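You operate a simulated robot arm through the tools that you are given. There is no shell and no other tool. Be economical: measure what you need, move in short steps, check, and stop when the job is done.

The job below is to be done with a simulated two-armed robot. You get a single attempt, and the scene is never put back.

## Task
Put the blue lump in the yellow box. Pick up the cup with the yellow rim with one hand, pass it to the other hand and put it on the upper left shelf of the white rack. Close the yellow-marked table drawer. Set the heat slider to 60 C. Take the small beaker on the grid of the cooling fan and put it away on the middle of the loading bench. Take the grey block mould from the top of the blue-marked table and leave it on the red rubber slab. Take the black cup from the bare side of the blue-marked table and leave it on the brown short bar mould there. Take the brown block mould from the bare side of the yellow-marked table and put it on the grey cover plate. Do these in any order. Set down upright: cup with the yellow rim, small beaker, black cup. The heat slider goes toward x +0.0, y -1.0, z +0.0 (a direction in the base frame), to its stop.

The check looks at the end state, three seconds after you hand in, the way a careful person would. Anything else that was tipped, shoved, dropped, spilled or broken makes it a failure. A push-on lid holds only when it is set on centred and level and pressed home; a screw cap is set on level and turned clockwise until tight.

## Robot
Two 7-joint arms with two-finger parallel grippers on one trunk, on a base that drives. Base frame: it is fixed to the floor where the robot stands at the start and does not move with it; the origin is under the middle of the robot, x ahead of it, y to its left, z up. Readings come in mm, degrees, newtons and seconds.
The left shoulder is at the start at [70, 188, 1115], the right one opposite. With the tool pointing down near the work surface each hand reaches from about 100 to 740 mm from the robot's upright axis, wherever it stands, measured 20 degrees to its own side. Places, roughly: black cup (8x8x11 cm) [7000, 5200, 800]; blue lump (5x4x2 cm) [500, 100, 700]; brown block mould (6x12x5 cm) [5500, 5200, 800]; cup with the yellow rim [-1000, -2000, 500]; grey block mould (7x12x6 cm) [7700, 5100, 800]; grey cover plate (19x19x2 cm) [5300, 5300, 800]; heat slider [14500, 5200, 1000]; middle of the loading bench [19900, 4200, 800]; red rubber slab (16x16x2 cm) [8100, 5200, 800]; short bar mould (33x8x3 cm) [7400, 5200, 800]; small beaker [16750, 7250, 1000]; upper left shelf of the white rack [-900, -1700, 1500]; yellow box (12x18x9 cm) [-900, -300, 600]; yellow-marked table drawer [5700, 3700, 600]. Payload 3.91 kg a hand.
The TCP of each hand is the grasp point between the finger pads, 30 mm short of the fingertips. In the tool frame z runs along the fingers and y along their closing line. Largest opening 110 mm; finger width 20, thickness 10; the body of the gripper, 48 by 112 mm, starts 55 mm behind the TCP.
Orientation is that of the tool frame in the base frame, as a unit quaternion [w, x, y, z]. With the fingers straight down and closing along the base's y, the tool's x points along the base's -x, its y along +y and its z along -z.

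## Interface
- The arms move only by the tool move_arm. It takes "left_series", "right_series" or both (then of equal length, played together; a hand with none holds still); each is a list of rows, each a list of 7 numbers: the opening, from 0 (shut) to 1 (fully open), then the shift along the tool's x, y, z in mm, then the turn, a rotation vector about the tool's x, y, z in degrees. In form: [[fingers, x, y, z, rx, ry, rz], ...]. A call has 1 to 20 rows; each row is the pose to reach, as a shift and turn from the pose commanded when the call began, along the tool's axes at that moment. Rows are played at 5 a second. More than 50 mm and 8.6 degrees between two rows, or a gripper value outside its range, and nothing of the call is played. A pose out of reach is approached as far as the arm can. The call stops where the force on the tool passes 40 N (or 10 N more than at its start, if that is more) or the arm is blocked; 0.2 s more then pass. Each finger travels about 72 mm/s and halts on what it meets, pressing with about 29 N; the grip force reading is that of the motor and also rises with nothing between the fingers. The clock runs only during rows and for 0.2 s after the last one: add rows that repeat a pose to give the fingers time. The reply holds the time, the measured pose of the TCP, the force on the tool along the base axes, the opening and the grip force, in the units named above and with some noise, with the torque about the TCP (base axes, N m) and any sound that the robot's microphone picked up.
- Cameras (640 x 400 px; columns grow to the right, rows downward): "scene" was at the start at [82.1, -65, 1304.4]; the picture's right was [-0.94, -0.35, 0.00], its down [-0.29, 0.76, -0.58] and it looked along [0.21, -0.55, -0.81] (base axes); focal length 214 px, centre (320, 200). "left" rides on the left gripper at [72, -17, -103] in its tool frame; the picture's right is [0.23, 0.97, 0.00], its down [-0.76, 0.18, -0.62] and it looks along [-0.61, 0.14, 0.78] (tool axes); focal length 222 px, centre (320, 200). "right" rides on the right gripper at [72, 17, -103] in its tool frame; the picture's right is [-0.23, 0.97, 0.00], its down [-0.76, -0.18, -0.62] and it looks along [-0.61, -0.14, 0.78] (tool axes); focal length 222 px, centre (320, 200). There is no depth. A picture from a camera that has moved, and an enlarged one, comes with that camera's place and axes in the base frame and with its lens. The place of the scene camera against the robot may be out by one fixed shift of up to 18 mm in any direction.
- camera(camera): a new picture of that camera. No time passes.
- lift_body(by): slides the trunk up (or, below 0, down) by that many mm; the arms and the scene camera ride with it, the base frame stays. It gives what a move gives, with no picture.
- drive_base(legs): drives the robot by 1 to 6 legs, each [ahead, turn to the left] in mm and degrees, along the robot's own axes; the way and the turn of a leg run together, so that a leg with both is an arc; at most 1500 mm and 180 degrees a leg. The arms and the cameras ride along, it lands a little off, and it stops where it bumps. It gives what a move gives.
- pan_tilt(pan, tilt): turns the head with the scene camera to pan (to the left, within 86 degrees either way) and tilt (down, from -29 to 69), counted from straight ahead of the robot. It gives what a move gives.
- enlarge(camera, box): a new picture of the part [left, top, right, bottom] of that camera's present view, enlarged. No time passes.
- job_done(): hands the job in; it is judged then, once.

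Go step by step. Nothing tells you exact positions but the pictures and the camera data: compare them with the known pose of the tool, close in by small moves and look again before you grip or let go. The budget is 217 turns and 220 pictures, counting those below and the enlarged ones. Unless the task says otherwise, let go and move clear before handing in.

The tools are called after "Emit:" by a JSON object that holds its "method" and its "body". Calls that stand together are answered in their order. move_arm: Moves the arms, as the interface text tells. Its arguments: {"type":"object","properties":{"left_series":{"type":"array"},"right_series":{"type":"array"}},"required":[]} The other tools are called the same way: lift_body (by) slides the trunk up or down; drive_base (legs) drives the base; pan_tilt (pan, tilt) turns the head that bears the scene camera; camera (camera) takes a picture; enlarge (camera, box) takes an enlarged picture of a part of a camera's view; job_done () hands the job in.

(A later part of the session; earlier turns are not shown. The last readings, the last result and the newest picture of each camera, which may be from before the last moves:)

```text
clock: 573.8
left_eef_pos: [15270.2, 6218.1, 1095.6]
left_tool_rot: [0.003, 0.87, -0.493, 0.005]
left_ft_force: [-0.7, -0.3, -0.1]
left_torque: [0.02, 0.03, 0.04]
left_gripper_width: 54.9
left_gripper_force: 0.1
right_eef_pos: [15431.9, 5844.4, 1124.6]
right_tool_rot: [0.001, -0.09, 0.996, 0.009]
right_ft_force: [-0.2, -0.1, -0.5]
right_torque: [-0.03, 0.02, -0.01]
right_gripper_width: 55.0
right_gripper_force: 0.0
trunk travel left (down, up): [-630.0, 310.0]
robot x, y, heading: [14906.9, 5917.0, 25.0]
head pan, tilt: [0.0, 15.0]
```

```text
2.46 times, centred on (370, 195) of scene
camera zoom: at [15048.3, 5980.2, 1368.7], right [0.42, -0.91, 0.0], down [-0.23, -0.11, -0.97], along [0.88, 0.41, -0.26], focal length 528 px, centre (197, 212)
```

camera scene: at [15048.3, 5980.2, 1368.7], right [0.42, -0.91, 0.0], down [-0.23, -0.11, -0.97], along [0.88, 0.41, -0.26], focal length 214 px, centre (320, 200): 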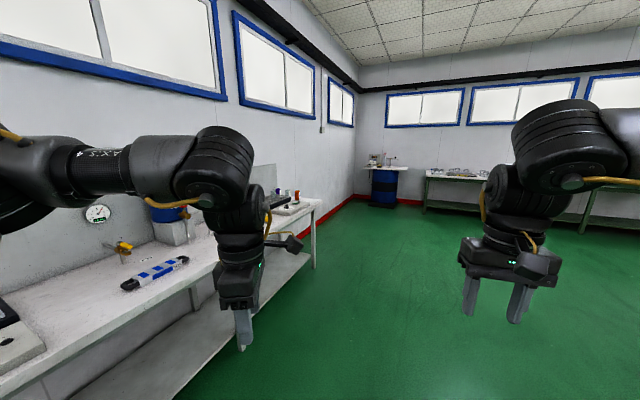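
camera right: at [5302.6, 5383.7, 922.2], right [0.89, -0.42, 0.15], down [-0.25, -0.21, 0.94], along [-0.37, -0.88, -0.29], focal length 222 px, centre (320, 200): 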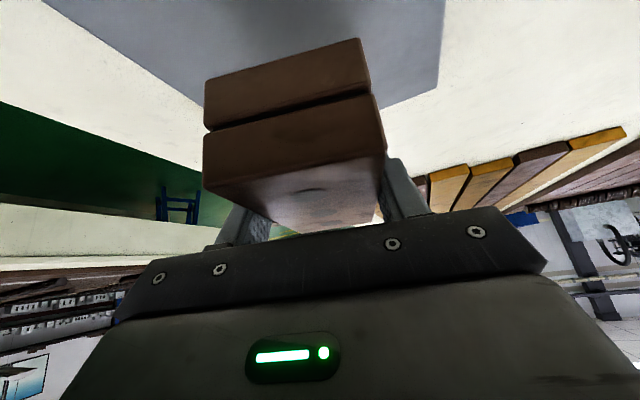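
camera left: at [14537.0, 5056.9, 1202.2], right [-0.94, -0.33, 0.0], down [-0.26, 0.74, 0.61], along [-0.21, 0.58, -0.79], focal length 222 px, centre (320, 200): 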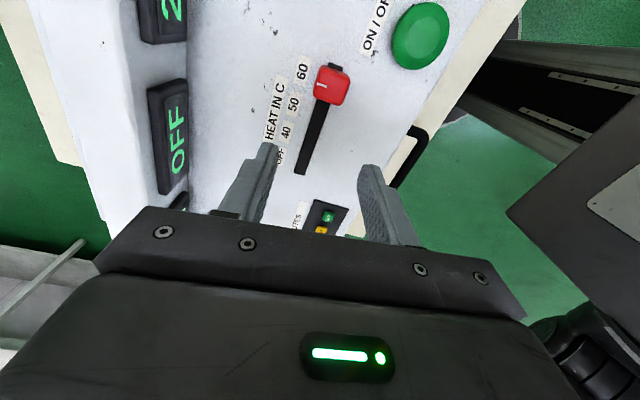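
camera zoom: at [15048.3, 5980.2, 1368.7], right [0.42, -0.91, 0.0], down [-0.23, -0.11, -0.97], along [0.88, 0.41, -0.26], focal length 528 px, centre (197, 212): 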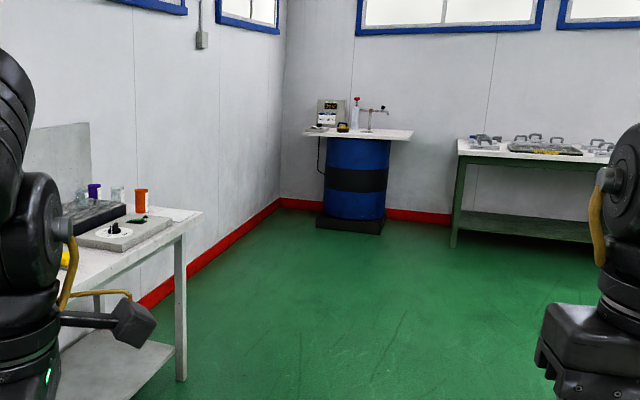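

The beaker appears to be on a dark box at the bench's far right end. I'll drive closer and face it.

Emit:
{"method": "drive_base", "body": {"legs": [[0, -19], [1000, 0], [700, 0], [0, 84]]}}

Emit:
{"method": "pan_tilt", "body": {"pan": 0, "tilt": 30}}

Emit:
{"method": "camera", "body": {"camera": "scene"}}

```text
clock: 587.0
left_eef_pos: [16490.4, 6547.7, 1095.3]
left_tool_rot: [0.0, 0.999, 0.046, 0.006]
left_ft_force: [-0.3, 0.1, 0.0]
left_torque: [0.02, 0.02, 0.0]
left_gripper_width: 55.1
left_gripper_force: 0.0
right_eef_pos: [16897.5, 6531.3, 1125.7]
right_tool_rot: [-0.004, -0.607, 0.794, 0.008]
right_ft_force: [-0.4, -0.4, 0.1]
right_torque: [0.0, 0.0, 0.04]
right_gripper_width: 55.2
right_gripper_force: 0.1
trunk travel left (down, up): [-630.0, 310.0]
robot x, y, heading: [16606.6, 6093.8, 89.2]
head pan, tilt: [0.0, 15.0]
```

```text
clock: 587.8
left_eef_pos: [16491.3, 6547.9, 1096.1]
left_tool_rot: [-0.001, 0.999, 0.047, 0.007]
left_ft_force: [-0.1, 0.1, 0.3]
left_torque: [0.01, -0.02, -0.03]
left_gripper_width: 54.8
left_gripper_force: 0.1
right_eef_pos: [16897.8, 6531.6, 1125.9]
right_tool_rot: [-0.004, -0.607, 0.794, 0.008]
right_ft_force: [0.0, 0.2, -0.9]
right_torque: [0.01, 0.0, 0.03]
right_gripper_width: 54.9
right_gripper_force: 0.1
trunk travel left (down, up): [-630.0, 310.0]
robot x, y, heading: [16608.1, 6096.5, 89.3]
head pan, tilt: [0.0, 30.0]
```

```text
42 pictures are left
camera scene: at [16615.5, 6237.5, 1344.6], right [1.0, -0.01, 0.0], down [-0.01, -0.5, -0.87], along [0.01, 0.87, -0.5], focal length 214 px, centre (320, 200)
```

scene: 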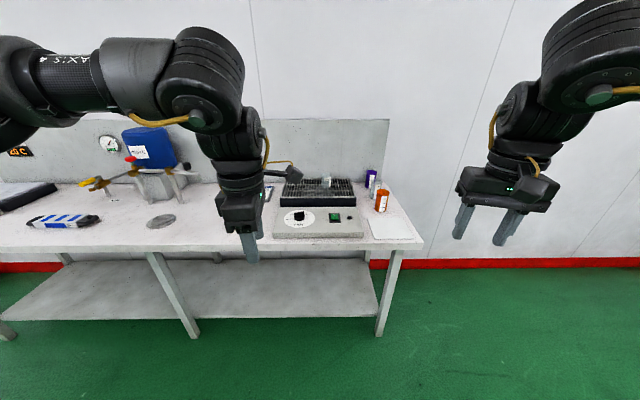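

Emit:
{"method": "enlarge", "body": {"camera": "scene", "box": [250, 150, 430, 260]}}

```text
3.56 times, centred on (340, 205) of scene
camera zoom: at [16615.5, 6237.5, 1344.6], right [1.0, -0.01, 0.0], down [-0.01, -0.5, -0.87], along [0.01, 0.87, -0.5], focal length 763 px, centre (249, 182)
```

zoom: 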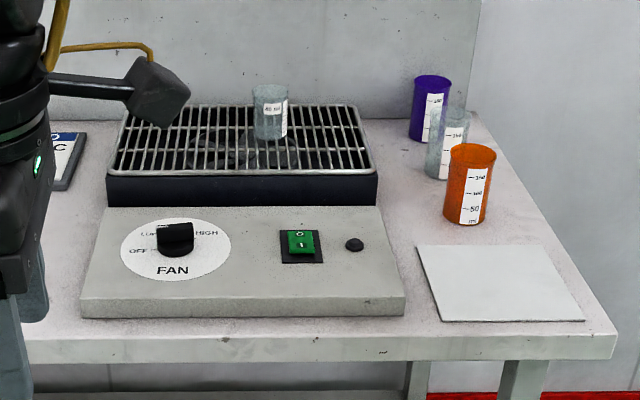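

Emit:
{"method": "drive_base", "body": {"legs": [[370, 0]]}}

Emit:
{"method": "camera", "body": {"camera": "left"}}

Emit:
{"method": "camera", "body": {"camera": "scene"}}

```text
clock: 590.2
left_eef_pos: [16497.7, 6917.3, 1096.8]
left_tool_rot: [-0.001, 0.999, 0.044, 0.007]
left_ft_force: [-0.7, -0.3, -0.2]
left_torque: [-0.03, 0.02, -0.02]
left_gripper_width: 54.9
left_gripper_force: 0.0
right_eef_pos: [16905.4, 6898.6, 1125.5]
right_tool_rot: [-0.004, -0.605, 0.796, 0.008]
right_ft_force: [0.5, 0.2, -0.4]
right_torque: [0.0, 0.0, -0.01]
right_gripper_width: 54.8
right_gripper_force: 0.0
trunk travel left (down, up): [-630.0, 310.0]
robot x, y, heading: [16611.7, 6457.6, 88.9]
head pan, tilt: [0.0, 30.0]
```

```text
40 pictures are left
camera left: at [16567.6, 6940.1, 1201.2], right [0.31, -0.95, 0.0], down [-0.75, -0.24, 0.61], along [-0.58, -0.19, -0.79], focal length 222 px, centre (320, 200)
```

left: 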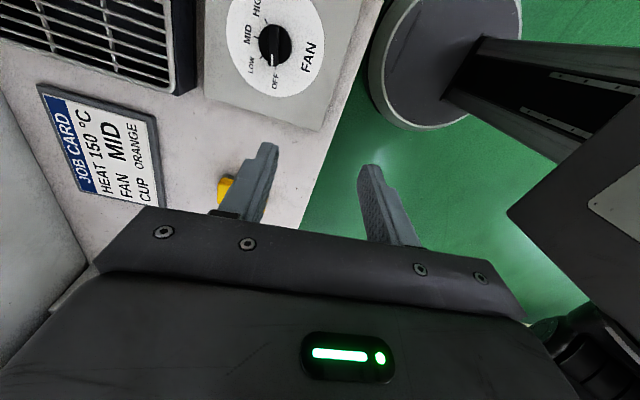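

```text
39 pictures are left
camera scene: at [16621.8, 6605.6, 1344.6], right [1.0, -0.02, 0.0], down [-0.01, -0.5, -0.87], along [0.02, 0.87, -0.5], focal length 214 px, centre (320, 200)
```

scene: 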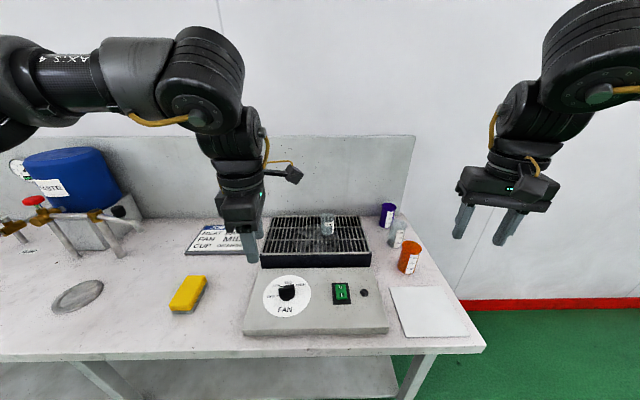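

The beaker's base is at about (16658, 7177, 885). I'll shift left so the right hand can take it with the pitched grip.

Emit:
{"method": "drive_base", "body": {"legs": [[-100, 0], [0, 90], [185, 0], [0, -89], [155, 0]]}}

Emit:
{"method": "move_arm", "body": {"right_series": [[0.6, 0, 0, 0, 0, 0, 6], [0.7, 0, 0, 0, 0, 0, 12], [0.75, 0, 0, 0, 0, 0, 16], [0.75, 0, 0, 0, 0, 0, 16]]}}

Emit:
{"method": "camera", "body": {"camera": "right"}}

```text
clock: 601.0
left_eef_pos: [16296.7, 6970.9, 1096.0]
left_tool_rot: [-0.002, 0.998, 0.058, 0.006]
left_ft_force: [0.1, -0.4, -0.1]
left_torque: [-0.01, 0.03, 0.01]
left_gripper_width: 55.1
left_gripper_force: 0.1
right_eef_pos: [16703.5, 6964.2, 1126.7]
right_tool_rot: [-0.005, -0.617, 0.787, 0.008]
right_ft_force: [0.6, 0.3, -0.2]
right_torque: [-0.02, 0.02, 0.0]
right_gripper_width: 55.0
right_gripper_force: 0.0
trunk travel left (down, up): [-630.0, 310.0]
robot x, y, heading: [16423.4, 6520.7, 90.9]
head pan, tilt: [0.0, 30.0]
```

```text
clock: 602.0
left_eef_pos: [16291.5, 6972.7, 1095.4]
left_tool_rot: [-0.001, 0.998, 0.058, 0.008]
left_ft_force: [-0.5, 1.1, -0.9]
left_torque: [-0.02, -0.03, 0.03]
left_gripper_width: 54.9
left_gripper_force: 0.0
right_eef_pos: [16746.8, 6984.5, 1161.6]
right_tool_rot: [-0.005, -0.503, 0.864, 0.007]
right_ft_force: [-1.4, 0.1, 1.0]
right_torque: [-0.02, -0.04, 0.0]
right_gripper_width: 82.8
right_gripper_force: 0.1
right hand out of reach, approached as far as the arm can: row 1, 2, 3, 4
trunk travel left (down, up): [-630.0, 310.0]
robot x, y, heading: [16421.3, 6523.4, 90.9]
head pan, tilt: [0.0, 30.0]
```

```text
38 pictures are left
camera right: at [16697.0, 6929.2, 1266.2], right [-0.73, 0.68, 0.01], down [0.54, 0.57, 0.62], along [0.41, 0.46, -0.78], focal length 222 px, centre (320, 200)
```

right: 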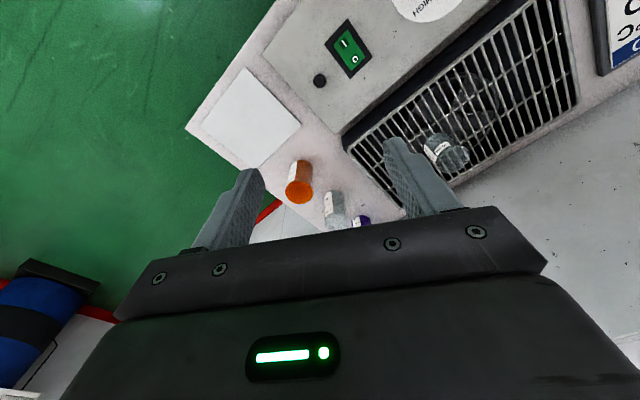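

I turned the wrong way, so I'll rotate back to square and then pitch the hand forward toward the beaker.

Emit:
{"method": "move_arm", "body": {"right_series": [[0.75, 8, 14, 8, 0, 0, -7.5], [0.75, 16, 28, 15, 0, 0, -15], [0.75, 24, 42, 22, 0, 0, -22.5], [0.75, 32, 56, 30, 0, 0, -30], [0.75, 32, 56, 30, 0, 0, -30]]}}

Emit:
{"method": "move_arm", "body": {"right_series": [[0.75, -10, 0, 5, 0, -8, 0], [0.75, -25, 0, 15, 0, -16, 0], [0.75, -40, 0, 30, 0, -24, 0], [0.75, -55, 0, 45, 0, -32, 0], [0.75, -70, 0, 60, 0, -40, 0], [0.75, -70, 0, 75, 0, -40, 0]]}}

Emit:
{"method": "camera", "body": {"camera": "right"}}

```text
clock: 603.2
left_eef_pos: [16295.0, 6971.0, 1096.0]
left_tool_rot: [-0.001, 0.998, 0.057, 0.006]
left_ft_force: [0.6, -0.7, -0.1]
left_torque: [-0.02, 0.02, -0.02]
left_gripper_width: 54.9
left_gripper_force: 0.2
right_eef_pos: [16684.5, 6984.0, 1129.8]
right_tool_rot: [0.003, 0.709, -0.705, -0.01]
right_ft_force: [-0.1, 0.5, 0.3]
right_torque: [0.02, 0.03, 0.02]
right_gripper_width: 82.5
right_gripper_force: 0.1
trunk travel left (down, up): [-630.0, 310.0]
robot x, y, heading: [16421.9, 6521.5, 90.8]
head pan, tilt: [0.0, 30.0]
```

```text
clock: 604.6
left_eef_pos: [16294.4, 6970.6, 1095.9]
left_tool_rot: [0.0, 0.998, 0.058, 0.006]
left_ft_force: [-0.1, 0.0, -0.2]
left_torque: [-0.03, -0.01, 0.0]
left_gripper_width: 55.1
left_gripper_force: 0.1
right_eef_pos: [16693.1, 7068.0, 1057.4]
right_tool_rot: [-0.238, 0.664, -0.663, -0.252]
right_ft_force: [-0.5, 0.2, 0.1]
right_torque: [0.01, -0.02, 0.01]
right_gripper_width: 82.6
right_gripper_force: 0.2
right hand out of reach, approached as far as the arm can: row 4, 5, 6
trunk travel left (down, up): [-630.0, 310.0]
robot x, y, heading: [16421.1, 6517.8, 90.7]
head pan, tilt: [0.0, 30.0]
```

```text
37 pictures are left
camera right: at [16677.2, 6945.3, 1090.1], right [-0.97, 0.17, 0.16], down [0.19, 0.18, 0.97], along [0.13, 0.97, -0.2], focal length 222 px, centre (320, 200)
```

right: 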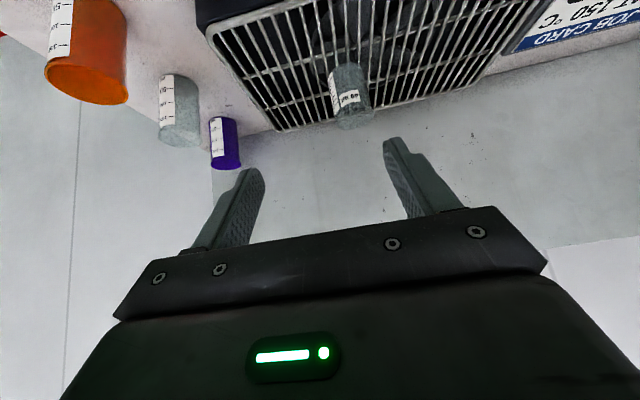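

The beaker's axis is near (16652, 7198), with its rim at about z≈943. I'll move the base 25 mm closer and bring the hand just above it with a bit more pitch.

Emit:
{"method": "drive_base", "body": {"legs": [[25, 0]]}}

Emit:
{"method": "move_arm", "body": {"right_series": [[0.75, -6, 12, 30, 0, -3, 0], [0.75, -12, 24, 60, 0, -6, 0], [0.75, -18, 34, 90, 0, -10, 0], [0.75, -23, 39, 115, 0, -10, 0], [0.75, -23, 39, 115, 0, -10, 0]]}}

Emit:
{"method": "camera", "body": {"camera": "right"}}

```text
clock: 605.4
left_eef_pos: [16296.1, 6992.6, 1097.3]
left_tool_rot: [-0.003, 0.998, 0.058, 0.006]
left_ft_force: [-1.1, 0.2, 0.1]
left_torque: [0.02, 0.0, 0.03]
left_gripper_width: 55.2
left_gripper_force: 0.0
right_eef_pos: [16693.8, 7090.2, 1058.2]
right_tool_rot: [-0.238, 0.664, -0.663, -0.251]
right_ft_force: [0.0, 0.3, 0.0]
right_torque: [0.03, 0.0, 0.01]
right_gripper_width: 82.6
right_gripper_force: 0.1
trunk travel left (down, up): [-630.0, 310.0]
robot x, y, heading: [16420.1, 6545.5, 90.8]
head pan, tilt: [0.0, 30.0]
```

```text
clock: 606.6
left_eef_pos: [16296.3, 6995.4, 1096.0]
left_tool_rot: [-0.002, 0.998, 0.057, 0.007]
left_ft_force: [1.1, -0.1, -0.6]
left_torque: [0.04, 0.01, 0.01]
left_gripper_width: 55.1
left_gripper_force: 0.0
right_eef_pos: [16651.4, 7183.6, 986.5]
right_tool_rot: [-0.294, 0.64, -0.639, -0.308]
right_ft_force: [0.0, 0.3, 0.6]
right_torque: [0.0, 0.02, -0.02]
right_gripper_width: 82.5
right_gripper_force: 0.0
trunk travel left (down, up): [-630.0, 310.0]
robot x, y, heading: [16427.3, 6544.5, 90.8]
head pan, tilt: [0.0, 30.0]
```

```text
36 pictures are left
camera right: at [16635.7, 7058.0, 996.3], right [-0.97, 0.14, 0.19], down [0.19, 0.01, 0.98], along [0.13, 0.99, -0.03], focal length 222 px, centre (320, 200)
```

right: 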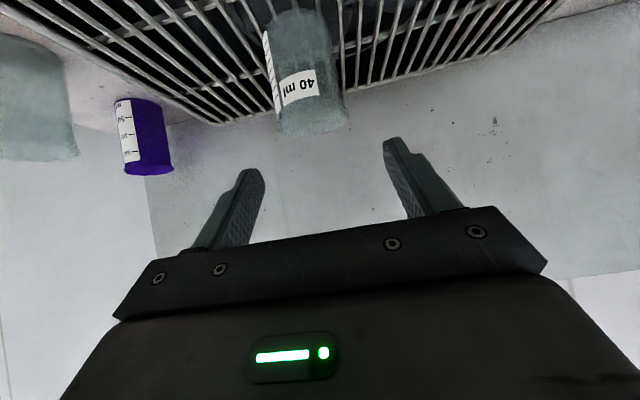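

Emit:
{"method": "move_arm", "body": {"right_series": [[0.75, -2.7, 3, 19, 0, 0, 0], [0.75, 10, 2.5, 29, 0, 0, 0], [0.75, 22, 2, 39, 0, 0, 0], [0.75, 34, 1.8, 49, 0, 0, 0], [0.75, 40, 1.6, 54.5, 0, 0, 0], [0.75, 40, 1.6, 54.5, 0, 0, 0]]}}

Emit:
{"method": "camera", "body": {"camera": "right"}}

Emit:
{"method": "enlarge", "body": {"camera": "scene", "box": [360, 130, 500, 250]}}

```text
clock: 608.0
left_eef_pos: [16295.9, 6997.6, 1096.6]
left_tool_rot: [-0.001, 0.998, 0.058, 0.007]
left_ft_force: [-0.5, 0.1, -0.5]
left_torque: [-0.01, -0.05, 0.01]
left_gripper_width: 54.8
left_gripper_force: 0.1
right_eef_pos: [16662.2, 7195.9, 931.1]
right_tool_rot: [-0.294, 0.64, -0.639, -0.309]
right_ft_force: [-0.2, -0.2, -0.2]
right_torque: [0.01, 0.01, -0.01]
right_gripper_width: 82.4
right_gripper_force: 0.0
right hand out of reach, approached as far as the arm can: row 3, 4, 5, 6
trunk travel left (down, up): [-630.0, 310.0]
robot x, y, heading: [16423.0, 6543.6, 90.5]
head pan, tilt: [0.0, 30.0]
```

```text
35 pictures are left
camera right: at [16646.9, 7069.5, 942.4], right [-0.97, 0.14, 0.19], down [0.2, 0.01, 0.98], along [0.13, 0.99, -0.03], focal length 222 px, centre (320, 200)
```

right: 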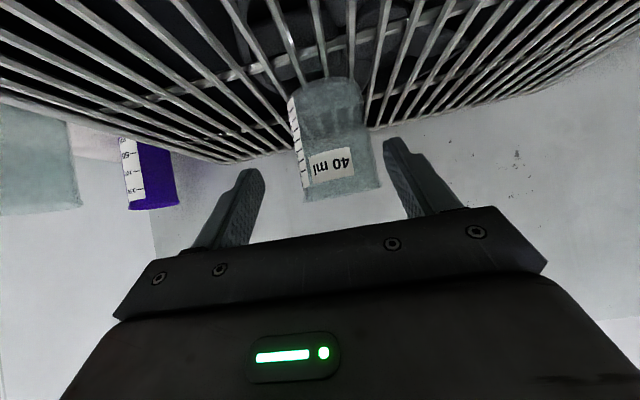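

```text
3.33 times, centred on (430, 190) of scene
camera zoom: at [16427.7, 6689.3, 1344.5], right [1.0, 0.01, 0.0], down [0.01, -0.5, -0.87], along [-0.01, 0.87, -0.5], focal length 715 px, centre (-47, 233)
```

zoom: 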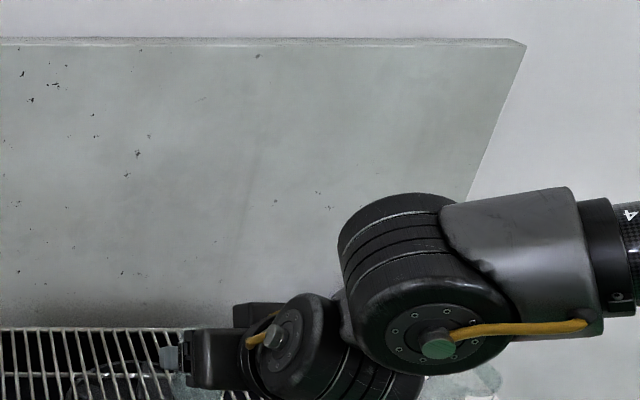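

Emit:
{"method": "drive_base", "body": {"legs": [[20, 0]]}}

Emit:
{"method": "move_arm", "body": {"right_series": [[0.75, 5, 6, -3, 0, 0, 0], [0.75, 12, 11.8, -6, 0, 0, 0], [0.75, 23, 11.8, -1, 0, 0, 0], [0.75, 23, 11.8, -1, 0, 0, 0]]}}

Emit:
{"method": "camera", "body": {"camera": "right"}}

```text
clock: 608.8
left_eef_pos: [16294.6, 7013.1, 1098.0]
left_tool_rot: [-0.002, 0.998, 0.057, 0.006]
left_ft_force: [-0.6, -0.8, 0.5]
left_torque: [0.01, 0.0, 0.0]
left_gripper_width: 55.0
left_gripper_force: 0.2
right_eef_pos: [16662.6, 7212.7, 933.2]
right_tool_rot: [0.295, -0.639, 0.64, 0.309]
right_ft_force: [-0.3, -0.2, 0.1]
right_torque: [0.02, 0.01, 0.01]
right_gripper_width: 82.4
right_gripper_force: 0.1
trunk travel left (down, up): [-630.0, 310.0]
robot x, y, heading: [16425.8, 6565.6, 90.5]
head pan, tilt: [0.0, 30.0]
```

```text
clock: 609.8
left_eef_pos: [16295.2, 7016.2, 1097.1]
left_tool_rot: [-0.002, 0.998, 0.057, 0.006]
left_ft_force: [-0.2, -0.1, -0.1]
left_torque: [-0.03, 0.01, -0.04]
left_gripper_width: 55.2
left_gripper_force: 0.0
right_eef_pos: [16662.6, 7195.6, 922.8]
right_tool_rot: [-0.293, 0.64, -0.639, -0.309]
right_ft_force: [0.0, -0.3, -0.3]
right_torque: [-0.01, -0.02, -0.01]
right_gripper_width: 82.3
right_gripper_force: 0.0
right hand out of reach, approached as far as the arm can: row 1, 2, 3, 4
trunk travel left (down, up): [-630.0, 310.0]
robot x, y, heading: [16425.9, 6564.0, 90.6]
head pan, tilt: [0.0, 30.0]
```

```text
33 pictures are left
camera right: at [16645.9, 7070.0, 932.5], right [-0.97, 0.13, 0.19], down [0.2, 0.01, 0.98], along [0.13, 0.99, -0.03], focal length 222 px, centre (320, 200)
```

right: 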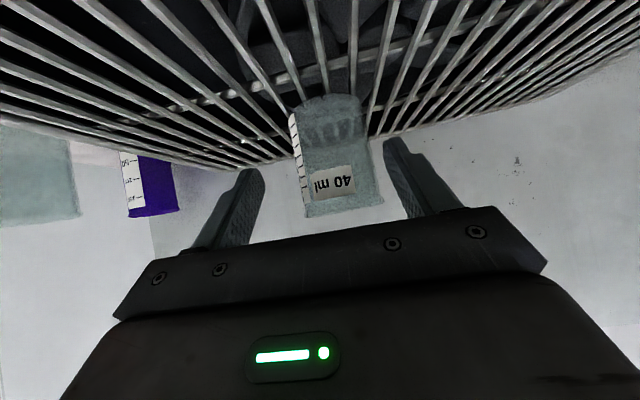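

Emit:
{"method": "drive_base", "body": {"legs": [[0, 1.1]]}}

Emit:
{"method": "camera", "body": {"camera": "right"}}

```text
clock: 610.5
left_eef_pos: [16287.1, 7014.1, 1097.2]
left_tool_rot: [-0.001, 0.998, 0.067, 0.007]
left_ft_force: [1.1, -0.4, -0.9]
left_torque: [-0.03, 0.02, 0.0]
left_gripper_width: 55.0
left_gripper_force: 0.1
right_eef_pos: [16650.2, 7202.0, 920.6]
right_tool_rot: [-0.289, 0.647, -0.632, -0.313]
right_ft_force: [0.1, 0.4, -0.7]
right_torque: [0.0, 0.03, 0.0]
right_gripper_width: 82.7
right_gripper_force: 0.0
trunk travel left (down, up): [-630.0, 310.0]
robot x, y, heading: [16426.0, 6568.4, 92.0]
head pan, tilt: [0.0, 30.0]
```

```text
32 pictures are left
camera right: at [16637.1, 7074.7, 932.0], right [-0.97, 0.12, 0.2], down [0.2, 0.01, 0.98], along [0.11, 0.99, -0.03], focal length 222 px, centre (320, 200)
```

right: 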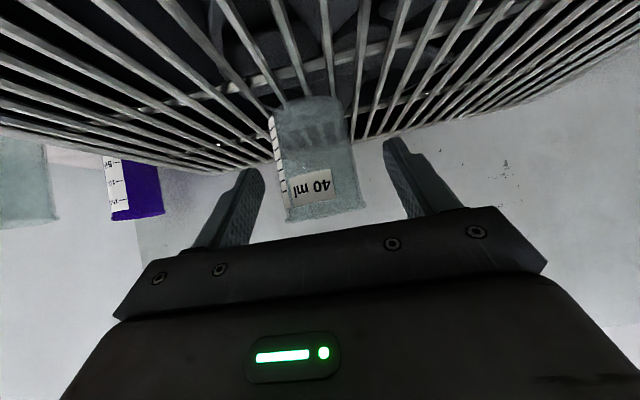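

Centred. I'll close gently and lift straight up.

Emit:
{"method": "move_arm", "body": {"right_series": [[0.6, 0, 0, 0, 0, 0, 0], [0.5, 0, 0, 0, 0, 0, 0], [0.4, 0, 0, 0, 0, 0, 0], [0.3, 0, 0, 0, 0, 0, 0], [0.3, 0, 0, 0, 0, 0, 0], [0.3, -12, 0, -9, 0, 0, 0], [0.3, -31, 0, -25, 0, 0, 0], [0.3, -60, 0, -50, 0, 0, 0]]}}

Emit:
{"method": "camera", "body": {"camera": "right"}}

```text
clock: 612.3
left_eef_pos: [16286.7, 7013.1, 1097.7]
left_tool_rot: [-0.002, 0.998, 0.067, 0.005]
left_ft_force: [0.0, -0.3, -0.7]
left_torque: [-0.04, -0.03, 0.0]
left_gripper_width: 54.7
left_gripper_force: 0.0
right_eef_pos: [16650.9, 7199.4, 1000.2]
right_tool_rot: [-0.29, 0.647, -0.633, -0.312]
right_ft_force: [0.4, 0.2, 0.8]
right_torque: [-0.02, 0.0, 0.03]
right_gripper_width: 49.6
right_gripper_force: 28.8
trunk travel left (down, up): [-630.0, 310.0]
robot x, y, heading: [16421.8, 6565.0, 91.7]
head pan, tilt: [0.0, 30.0]
```

```text
31 pictures are left
camera right: at [16638.0, 7072.7, 1011.0], right [-0.97, 0.12, 0.19], down [0.2, 0.01, 0.98], along [0.11, 0.99, -0.03], focal length 222 px, centre (320, 200)
```

right: 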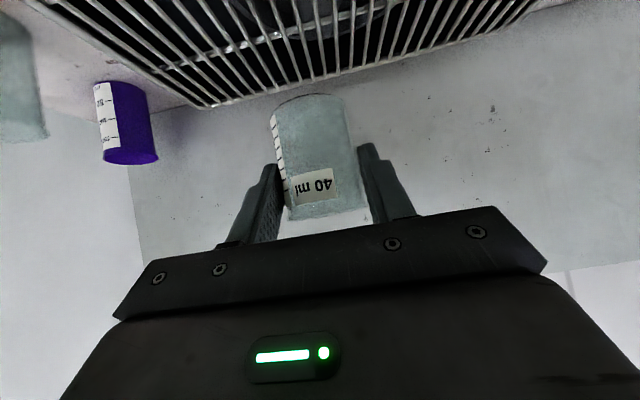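

The beaker is held. I'll back away and drive toward the loading bench.

Emit:
{"method": "drive_base", "body": {"legs": [[-560, 0], [0, -126], [1400, 0], [1000, 0]]}}

Emit:
{"method": "pan_tilt", "body": {"pan": 10, "tilt": 15}}

Emit:
{"method": "camera", "body": {"camera": "scene"}}

```text
clock: 632.1
left_eef_pos: [18896.6, 4567.9, 1095.0]
left_tool_rot: [-0.005, -0.525, 0.851, -0.004]
left_ft_force: [-0.8, 0.3, 0.1]
left_torque: [0.01, 0.0, -0.01]
left_gripper_width: 55.1
left_gripper_force: 0.1
right_eef_pos: [18846.9, 4162.5, 998.8]
right_tool_rot: [0.411, 0.257, 0.867, -0.11]
right_ft_force: [-0.1, -0.1, 0.0]
right_torque: [-0.02, 0.01, -0.03]
right_gripper_width: 49.0
right_gripper_force: 29.1
trunk travel left (down, up): [-630.0, 310.0]
robot x, y, heading: [18450.6, 4708.6, -32.5]
head pan, tilt: [0.0, 30.0]
```

```text
clock: 632.9
left_eef_pos: [18896.7, 4569.0, 1097.5]
left_tool_rot: [-0.005, -0.525, 0.851, -0.004]
left_ft_force: [-0.8, -0.1, 0.1]
left_torque: [-0.02, 0.02, 0.0]
left_gripper_width: 54.8
left_gripper_force: 0.0
right_eef_pos: [18845.9, 4162.1, 998.8]
right_tool_rot: [0.412, 0.258, 0.867, -0.111]
right_ft_force: [0.3, 0.3, -0.4]
right_torque: [0.0, 0.01, -0.04]
right_gripper_width: 48.9
right_gripper_force: 29.1
trunk travel left (down, up): [-630.0, 310.0]
robot x, y, heading: [18449.6, 4704.7, -32.2]
head pan, tilt: [10.0, 15.0]
```

```text
30 pictures are left
camera scene: at [18584.3, 4649.1, 1368.6], right [-0.38, -0.92, 0.0], down [-0.24, 0.1, -0.97], along [0.89, -0.37, -0.26], focal length 214 px, centre (320, 200)
```

scene: 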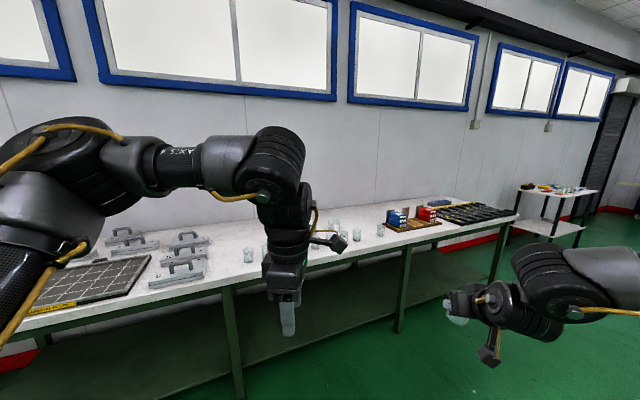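

Emit:
{"method": "drive_base", "body": {"legs": [[0, 8], [560, 0], [0, 24]]}}

Emit:
{"method": "pan_tilt", "body": {"pan": -10, "tilt": 35}}

Emit:
{"method": "camera", "body": {"camera": "scene"}}

Emit:
{"method": "camera", "body": {"camera": "right"}}

```text
clock: 638.0
left_eef_pos: [19416.8, 4597.4, 1096.0]
left_tool_rot: [0.003, 0.742, -0.67, 0.006]
left_ft_force: [0.9, -0.8, -0.2]
left_torque: [0.0, 0.05, -0.01]
left_gripper_width: 55.0
left_gripper_force: 0.2
right_eef_pos: [19592.0, 4226.4, 999.1]
right_tool_rot: [0.426, 0.005, 0.905, 0.009]
right_ft_force: [-0.5, -0.1, 0.3]
right_torque: [0.02, -0.01, 0.0]
right_gripper_width: 48.9
right_gripper_force: 29.2
trunk travel left (down, up): [-630.0, 310.0]
robot x, y, heading: [18965.3, 4472.4, 0.0]
head pan, tilt: [10.0, 15.0]
```

```text
clock: 638.8
left_eef_pos: [19416.9, 4597.2, 1096.3]
left_tool_rot: [0.004, 0.743, -0.67, 0.005]
left_ft_force: [0.1, 1.1, 0.3]
left_torque: [0.03, 0.01, -0.01]
left_gripper_width: 55.0
left_gripper_force: 0.1
right_eef_pos: [19591.5, 4226.6, 998.8]
right_tool_rot: [0.426, 0.005, 0.905, 0.009]
right_ft_force: [-0.1, 0.3, -0.1]
right_torque: [0.0, 0.01, -0.02]
right_gripper_width: 48.9
right_gripper_force: 29.0
trunk travel left (down, up): [-630.0, 310.0]
robot x, y, heading: [18964.6, 4476.2, -0.2]
head pan, tilt: [-10.0, 35.0]
```

```text
29 pictures are left
camera scene: at [19107.0, 4463.8, 1336.8], right [-0.17, -0.98, 0.0], down [-0.56, 0.1, -0.82], along [0.81, -0.14, -0.57], focal length 214 px, centre (320, 200)
```

scene: 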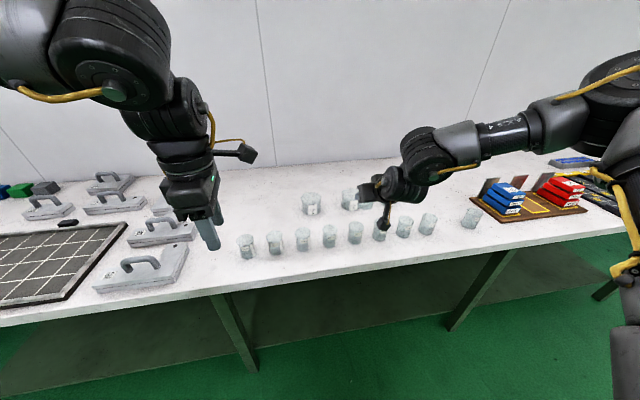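

```text
28 pictures are left
camera right: at [19465.2, 4243.5, 1010.2], right [0.15, 0.97, 0.19], down [0.01, -0.2, 0.98], along [0.99, -0.14, -0.03], focal length 222 px, centre (320, 200)
```

right: 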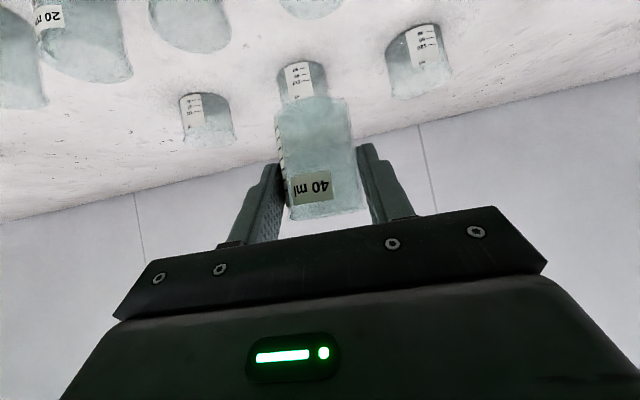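

Emit:
{"method": "enlarge", "body": {"camera": "scene", "box": [220, 150, 500, 290]}}

```text
2.29 times, centred on (360, 220) of scene
camera zoom: at [19107.0, 4463.8, 1336.8], right [-0.17, -0.98, 0.0], down [-0.56, 0.1, -0.82], along [0.81, -0.14, -0.57], focal length 490 px, centre (229, 154)
```

zoom: 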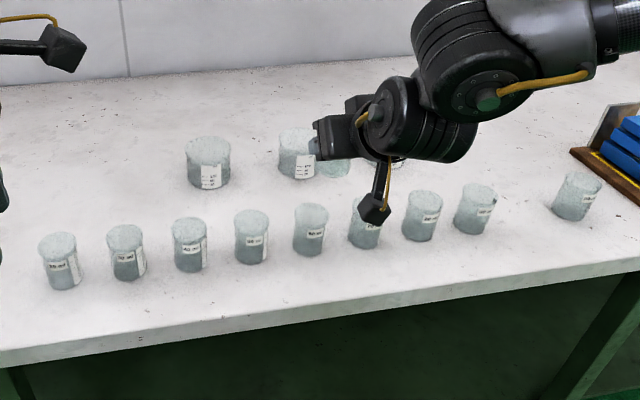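

The bench holds a front row of small beakers (x≈19612) and three larger cups behind (x≈19795 at y≈4389, 4208 and 4040). The free spot nearest the middle is between two of them at about (19795, 4299). I'll move up for it.

Emit:
{"method": "drive_base", "body": {"legs": [[0, 16], [185, 0], [0, -16]]}}

Emit:
{"method": "lift_body", "body": {"by": -60}}

Emit:
{"method": "camera", "body": {"camera": "right"}}

Emit:
{"method": "enlarge", "body": {"camera": "scene", "box": [260, 150, 500, 290]}}

```text
clock: 642.2
left_eef_pos: [19594.9, 4647.0, 1096.3]
left_tool_rot: [0.003, 0.741, -0.672, 0.005]
left_ft_force: [0.3, -0.4, 0.3]
left_torque: [0.0, 0.01, -0.03]
left_gripper_width: 55.0
left_gripper_force: 0.0
right_eef_pos: [19769.8, 4274.8, 999.5]
right_tool_rot: [0.426, 0.008, 0.905, 0.007]
right_ft_force: [-0.5, -0.7, -0.8]
right_torque: [-0.01, 0.04, 0.04]
right_gripper_width: 48.9
right_gripper_force: 28.8
trunk travel left (down, up): [-630.0, 310.0]
robot x, y, heading: [19142.9, 4527.0, -0.2]
head pan, tilt: [-10.0, 35.0]
```

```text
clock: 643.2
left_eef_pos: [19596.7, 4646.2, 1037.0]
left_tool_rot: [0.004, 0.74, -0.673, 0.005]
left_ft_force: [-0.7, 0.2, -0.2]
left_torque: [-0.03, 0.01, 0.0]
left_gripper_width: 55.0
left_gripper_force: 0.0
right_eef_pos: [19768.1, 4273.9, 940.1]
right_tool_rot: [0.426, 0.008, 0.905, 0.007]
right_ft_force: [0.8, -0.2, -0.1]
right_torque: [-0.02, 0.02, 0.01]
right_gripper_width: 48.9
right_gripper_force: 29.2
trunk travel left (down, up): [-570.0, 370.0]
robot x, y, heading: [19142.4, 4529.3, -0.2]
head pan, tilt: [-10.0, 35.0]
```

```text
26 pictures are left
camera right: at [19643.1, 4292.1, 950.4], right [0.15, 0.97, 0.19], down [0.0, -0.2, 0.98], along [0.99, -0.15, -0.03], focal length 222 px, centre (320, 200)
```

right: 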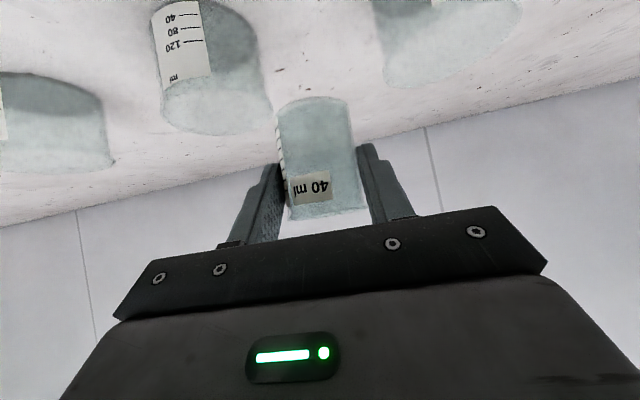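

```text
2.67 times, centred on (380, 220) of scene
camera zoom: at [19285.7, 4514.0, 1276.8], right [-0.18, -0.98, 0.0], down [-0.56, 0.1, -0.82], along [0.81, -0.15, -0.57], focal length 572 px, centre (160, 147)
```

zoom: 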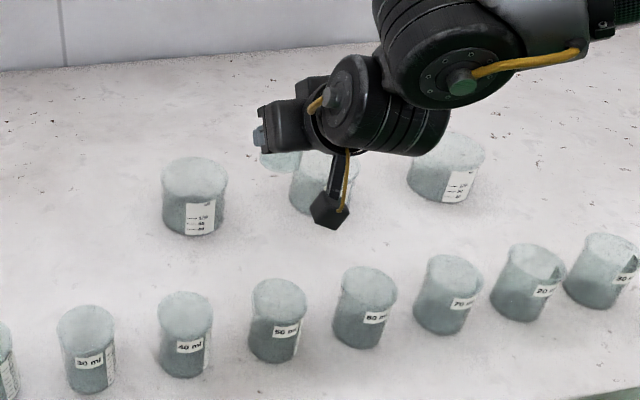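

Emit:
{"method": "move_arm", "body": {"right_series": [[0.3, -2.4, 6, 3, 0, 0, 0], [0.3, -2.4, 12.5, 3, 0, 0, 0], [0.3, 8, 12.3, 12, 0, 0, 0], [0.3, 18, 12.3, 20, 0, 0, 0], [0.3, 28.5, 12.3, 28.7, 0, 0, 0], [0.3, 28.5, 12.3, 28.7, 0, 0, 0]]}}

Emit:
{"method": "camera", "body": {"camera": "right"}}

Emit:
{"method": "enlarge", "body": {"camera": "scene", "box": [300, 160, 460, 280]}}

```text
clock: 644.6
left_eef_pos: [19596.9, 4645.8, 1035.9]
left_tool_rot: [0.004, 0.74, -0.672, 0.005]
left_ft_force: [0.0, -0.2, -0.4]
left_torque: [0.02, -0.02, -0.01]
left_gripper_width: 55.1
left_gripper_force: 0.1
right_eef_pos: [19774.3, 4286.4, 898.9]
right_tool_rot: [0.426, 0.007, 0.905, 0.008]
right_ft_force: [-0.6, 0.4, -0.7]
right_torque: [0.02, 0.04, -0.06]
right_gripper_width: 48.8
right_gripper_force: 29.1
trunk travel left (down, up): [-570.0, 370.0]
robot x, y, heading: [19142.6, 4528.9, -0.5]
head pan, tilt: [-10.0, 35.0]
```

```text
24 pictures are left
camera right: at [19647.6, 4304.6, 910.5], right [0.15, 0.97, 0.19], down [0.0, -0.2, 0.98], along [0.99, -0.15, -0.03], focal length 222 px, centre (320, 200)
```

right: 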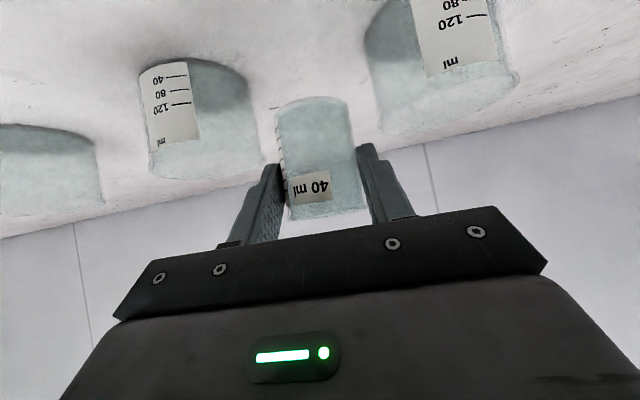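

```text
3.33 times, centred on (380, 220) of scene
camera zoom: at [19285.8, 4514.1, 1276.7], right [-0.18, -0.98, 0.0], down [-0.56, 0.1, -0.82], along [0.81, -0.15, -0.57], focal length 715 px, centre (120, 133)
```

zoom: 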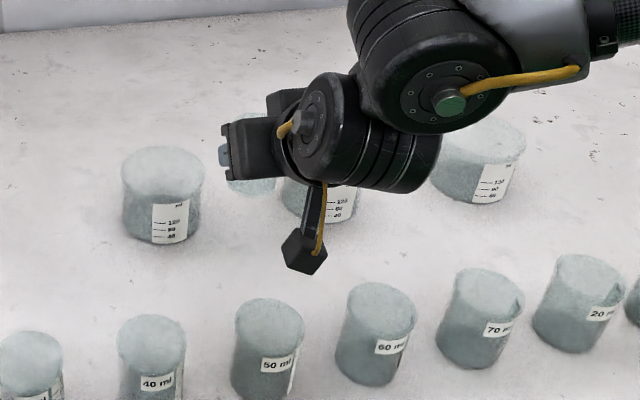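

The camera and fingers are clear of the neighbours. I'll lower toward the bench.

Emit:
{"method": "move_arm", "body": {"right_series": [[0.3, 8, -0.2, 6.4, 0, 0, 0], [0.3, 15.4, -0.4, 12.8, 0, 0, 0], [0.3, 23, -0.6, 19, 0, 0, 0], [0.3, 27, -0.7, 22.3, 0, 0, 0], [0.3, 29, -0.7, 24, 0, 0, 0], [0.3, 29, -0.7, 24, 0, 0, 0]]}}

Emit:
{"method": "camera", "body": {"camera": "right"}}

```text
clock: 646.0
left_eef_pos: [19597.1, 4645.6, 1036.1]
left_tool_rot: [0.004, 0.74, -0.672, 0.005]
left_ft_force: [0.0, -0.9, -0.5]
left_torque: [0.0, 0.0, 0.0]
left_gripper_width: 55.0
left_gripper_force: 0.1
right_eef_pos: [19771.4, 4278.0, 866.6]
right_tool_rot: [0.426, 0.006, 0.905, 0.01]
right_ft_force: [-0.4, -0.3, -0.7]
right_torque: [0.0, -0.03, 0.0]
right_gripper_width: 48.6
right_gripper_force: 29.3
right hand out of reach, approached as far as the arm can: row 3, 4, 5, 6
trunk travel left (down, up): [-570.0, 370.0]
robot x, y, heading: [19142.3, 4524.3, -0.2]
head pan, tilt: [-10.0, 35.0]
```

```text
22 pictures are left
camera right: at [19645.1, 4296.6, 876.8], right [0.15, 0.97, 0.2], down [0.0, -0.2, 0.98], along [0.99, -0.15, -0.03], focal length 222 px, centre (320, 200)
```

right: 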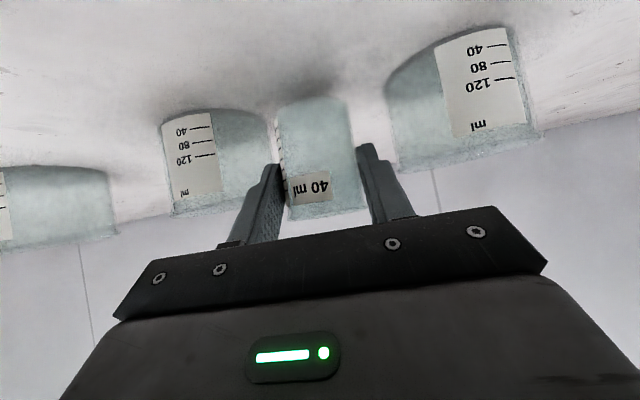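

The arm drifted 8 mm toward the neighbour cup at its limit. I'll correct with a small base turn and do the final lowering with the trunk.

Emit:
{"method": "drive_base", "body": {"legs": [[0, 0.9]]}}

Emit:
{"method": "lift_body", "body": {"by": -9}}

Emit:
{"method": "camera", "body": {"camera": "right"}}

```text
clock: 646.7
left_eef_pos: [19593.6, 4653.5, 1035.7]
left_tool_rot: [0.003, 0.746, -0.666, 0.005]
left_ft_force: [0.8, 0.1, -0.5]
left_torque: [-0.02, -0.02, -0.03]
left_gripper_width: 54.8
left_gripper_force: 0.0
right_eef_pos: [19774.3, 4288.5, 865.6]
right_tool_rot: [0.426, 0.0, 0.905, 0.013]
right_ft_force: [0.9, 0.1, -0.8]
right_torque: [0.0, -0.01, 0.0]
right_gripper_width: 48.6
right_gripper_force: 29.3
trunk travel left (down, up): [-570.0, 370.0]
robot x, y, heading: [19143.4, 4529.9, 0.6]
head pan, tilt: [-10.0, 35.0]
```

```text
clock: 647.3
left_eef_pos: [19592.4, 4653.6, 1027.5]
left_tool_rot: [0.003, 0.745, -0.667, 0.006]
left_ft_force: [0.3, 0.2, 0.0]
left_torque: [-0.02, 0.02, 0.01]
left_gripper_width: 54.9
left_gripper_force: 0.1
right_eef_pos: [19774.1, 4289.5, 860.2]
right_tool_rot: [0.427, 0.001, 0.904, 0.013]
right_ft_force: [3.6, -3.1, 22.8]
right_torque: [0.72, 3.43, 0.49]
right_gripper_width: 48.8
right_gripper_force: 29.3
trunk travel left (down, up): [-561.0, 379.0]
robot x, y, heading: [19141.9, 4526.3, 0.6]
head pan, tilt: [-10.0, 35.0]
```

```text
21 pictures are left
camera right: at [19648.7, 4305.0, 870.1], right [0.14, 0.97, 0.2], down [0.0, -0.2, 0.98], along [0.99, -0.13, -0.03], focal length 222 px, centre (320, 200)
```

right: 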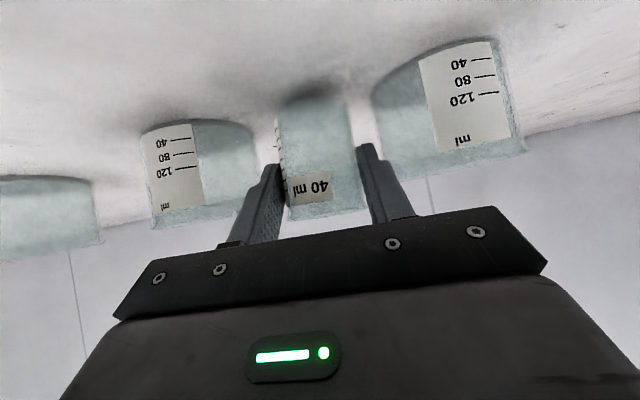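

The torque shows the hand's camera is resting on a front-row beaker, so I'll raise at once and check.

Emit:
{"method": "lift_body", "body": {"by": 30}}

Emit:
{"method": "enlarge", "body": {"camera": "scene", "box": [300, 160, 460, 280]}}

```text
clock: 648.0
left_eef_pos: [19595.3, 4652.5, 1057.1]
left_tool_rot: [0.002, 0.747, -0.665, 0.004]
left_ft_force: [0.2, -0.1, -0.1]
left_torque: [0.02, 0.04, 0.02]
left_gripper_width: 54.8
left_gripper_force: 0.0
right_eef_pos: [19776.1, 4288.9, 885.5]
right_tool_rot: [0.425, -0.001, 0.905, 0.013]
right_ft_force: [-0.6, -0.2, 0.5]
right_torque: [0.03, -0.02, 0.0]
right_gripper_width: 48.3
right_gripper_force: 28.8
trunk travel left (down, up): [-591.0, 349.0]
robot x, y, heading: [19142.3, 4525.8, 0.4]
head pan, tilt: [-10.0, 35.0]
```

```text
3.33 times, centred on (380, 220) of scene
camera zoom: at [19287.1, 4515.9, 1297.6], right [-0.16, -0.99, 0.0], down [-0.57, 0.09, -0.82], along [0.81, -0.13, -0.57], focal length 715 px, centre (120, 133)
```

zoom: 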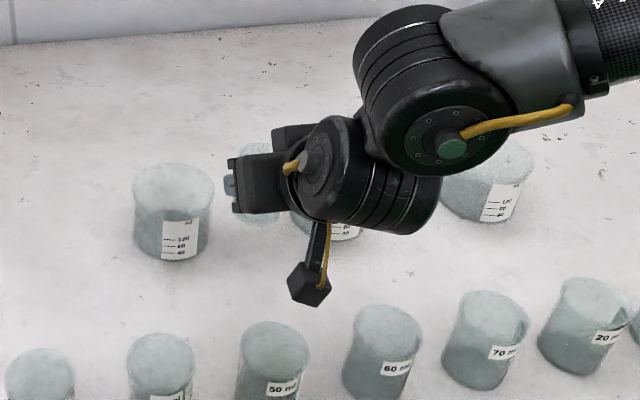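

All neighbours still stand. I'll move 20 mm further in so the camera clears the front row, then lower in small steps.

Emit:
{"method": "drive_base", "body": {"legs": [[21, 0]]}}

Emit:
{"method": "lift_body", "body": {"by": -25}}

Emit:
{"method": "camera", "body": {"camera": "right"}}

```text
clock: 648.8
left_eef_pos: [19613.0, 4652.6, 1058.3]
left_tool_rot: [0.003, 0.745, -0.666, 0.006]
left_ft_force: [0.2, 0.4, -0.7]
left_torque: [-0.01, -0.02, 0.02]
left_gripper_width: 55.2
left_gripper_force: 0.2
right_eef_pos: [19794.2, 4288.9, 888.7]
right_tool_rot: [0.426, -0.001, 0.905, 0.013]
right_ft_force: [-0.3, 0.4, -0.3]
right_torque: [-0.01, 0.03, 0.0]
right_gripper_width: 48.6
right_gripper_force: 28.6
trunk travel left (down, up): [-591.0, 349.0]
robot x, y, heading: [19159.6, 4528.0, 0.7]
head pan, tilt: [-10.0, 35.0]
```

```text
clock: 649.5
left_eef_pos: [19615.4, 4652.7, 1031.7]
left_tool_rot: [0.003, 0.745, -0.667, 0.006]
left_ft_force: [0.2, 0.0, -0.5]
left_torque: [0.03, -0.01, 0.0]
left_gripper_width: 54.9
left_gripper_force: 0.1
right_eef_pos: [19795.8, 4290.4, 861.6]
right_tool_rot: [0.426, -0.001, 0.905, 0.013]
right_ft_force: [-0.3, 0.1, 0.6]
right_torque: [0.04, 0.01, -0.02]
right_gripper_width: 48.7
right_gripper_force: 29.4
trunk travel left (down, up): [-566.0, 374.0]
robot x, y, heading: [19164.4, 4529.3, 0.9]
head pan, tilt: [-10.0, 35.0]
```

```text
19 pictures are left
camera right: at [19669.5, 4304.8, 872.9], right [0.13, 0.97, 0.2], down [0.01, -0.2, 0.98], along [0.99, -0.13, -0.03], focal length 222 px, centre (320, 200)
```

right: 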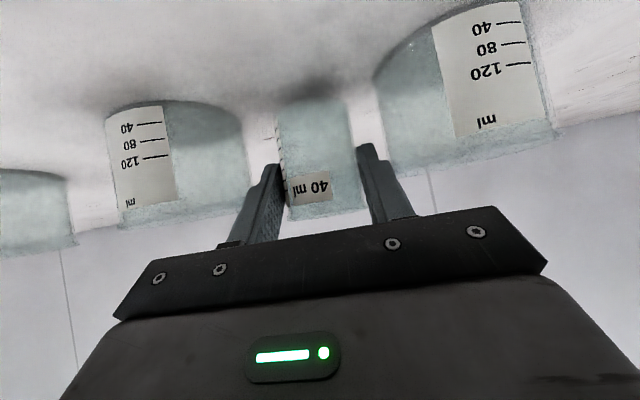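

Emit:
{"method": "drive_base", "body": {"legs": [[0, -0.5]]}}

Emit:
{"method": "lift_body", "body": {"by": -6}}

```text
clock: 650.2
left_eef_pos: [19617.0, 4649.0, 1032.4]
left_tool_rot: [0.004, 0.742, -0.67, 0.004]
left_ft_force: [-0.1, -0.3, 0.3]
left_torque: [0.04, 0.03, 0.02]
left_gripper_width: 54.7
left_gripper_force: 0.0
right_eef_pos: [19793.9, 4283.6, 861.9]
right_tool_rot: [0.425, 0.004, 0.905, 0.011]
right_ft_force: [0.0, -0.3, -1.2]
right_torque: [-0.03, -0.02, -0.04]
right_gripper_width: 48.7
right_gripper_force: 28.9
trunk travel left (down, up): [-566.0, 374.0]
robot x, y, heading: [19165.5, 4530.2, 0.2]
head pan, tilt: [-10.0, 35.0]
```

```text
clock: 650.8
left_eef_pos: [19615.8, 4649.0, 1026.6]
left_tool_rot: [0.004, 0.743, -0.669, 0.005]
left_ft_force: [-0.2, -0.6, -0.2]
left_torque: [-0.04, 0.0, 0.0]
left_gripper_width: 55.0
left_gripper_force: 0.2
right_eef_pos: [19794.1, 4284.8, 856.9]
right_tool_rot: [0.427, 0.004, 0.904, 0.011]
right_ft_force: [0.1, -0.1, -0.5]
right_torque: [-0.03, 0.02, 0.01]
right_gripper_width: 48.5
right_gripper_force: 28.9
trunk travel left (down, up): [-560.0, 380.0]
robot x, y, heading: [19163.3, 4526.0, 0.1]
head pan, tilt: [-10.0, 35.0]
```

Emit:
{"method": "lift_body", "body": {"by": -5}}

Emit:
{"method": "camera", "body": {"camera": "right"}}

```text
clock: 651.3
left_eef_pos: [19615.8, 4649.7, 1022.0]
left_tool_rot: [0.003, 0.742, -0.67, 0.005]
left_ft_force: [-0.8, 0.5, 0.6]
left_torque: [-0.01, -0.02, 0.0]
left_gripper_width: 54.9
left_gripper_force: 0.1
right_eef_pos: [19793.6, 4284.1, 850.6]
right_tool_rot: [0.427, 0.004, 0.904, 0.01]
right_ft_force: [-0.2, -0.6, 2.1]
right_torque: [-0.05, -0.07, 0.01]
right_gripper_width: 48.7
right_gripper_force: 28.9
trunk travel left (down, up): [-555.0, 385.0]
robot x, y, heading: [19164.3, 4524.9, 0.2]
head pan, tilt: [-10.0, 35.0]
```

```text
18 pictures are left
camera right: at [19667.4, 4300.6, 862.5], right [0.14, 0.97, 0.2], down [0.0, -0.2, 0.98], along [0.99, -0.14, -0.03], focal length 222 px, centre (320, 200)
```

right: 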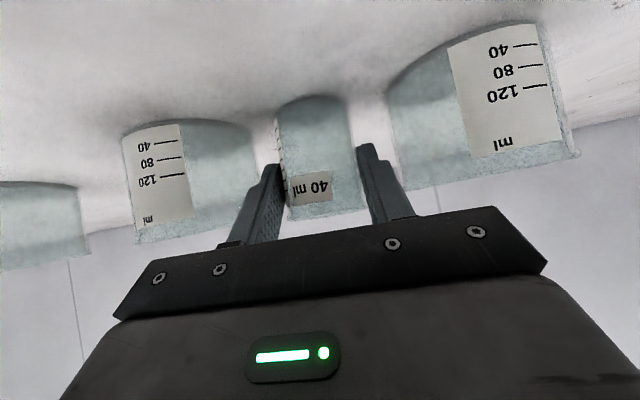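

Emit:
{"method": "lift_body", "body": {"by": -2.5}}

```text
clock: 651.9
left_eef_pos: [19614.9, 4649.8, 1019.9]
left_tool_rot: [0.004, 0.742, -0.67, 0.006]
left_ft_force: [-0.2, -0.2, 0.2]
left_torque: [-0.02, 0.0, 0.04]
left_gripper_width: 55.1
left_gripper_force: 0.0
right_eef_pos: [19792.8, 4284.5, 850.9]
right_tool_rot: [0.429, 0.004, 0.903, 0.01]
right_ft_force: [1.3, -1.6, 13.8]
right_torque: [-0.32, -0.28, -0.01]
right_gripper_width: 48.5
right_gripper_force: 29.0
trunk travel left (down, up): [-552.0, 387.0]
robot x, y, heading: [19161.9, 4528.5, 0.1]
head pan, tilt: [-10.0, 35.0]
```

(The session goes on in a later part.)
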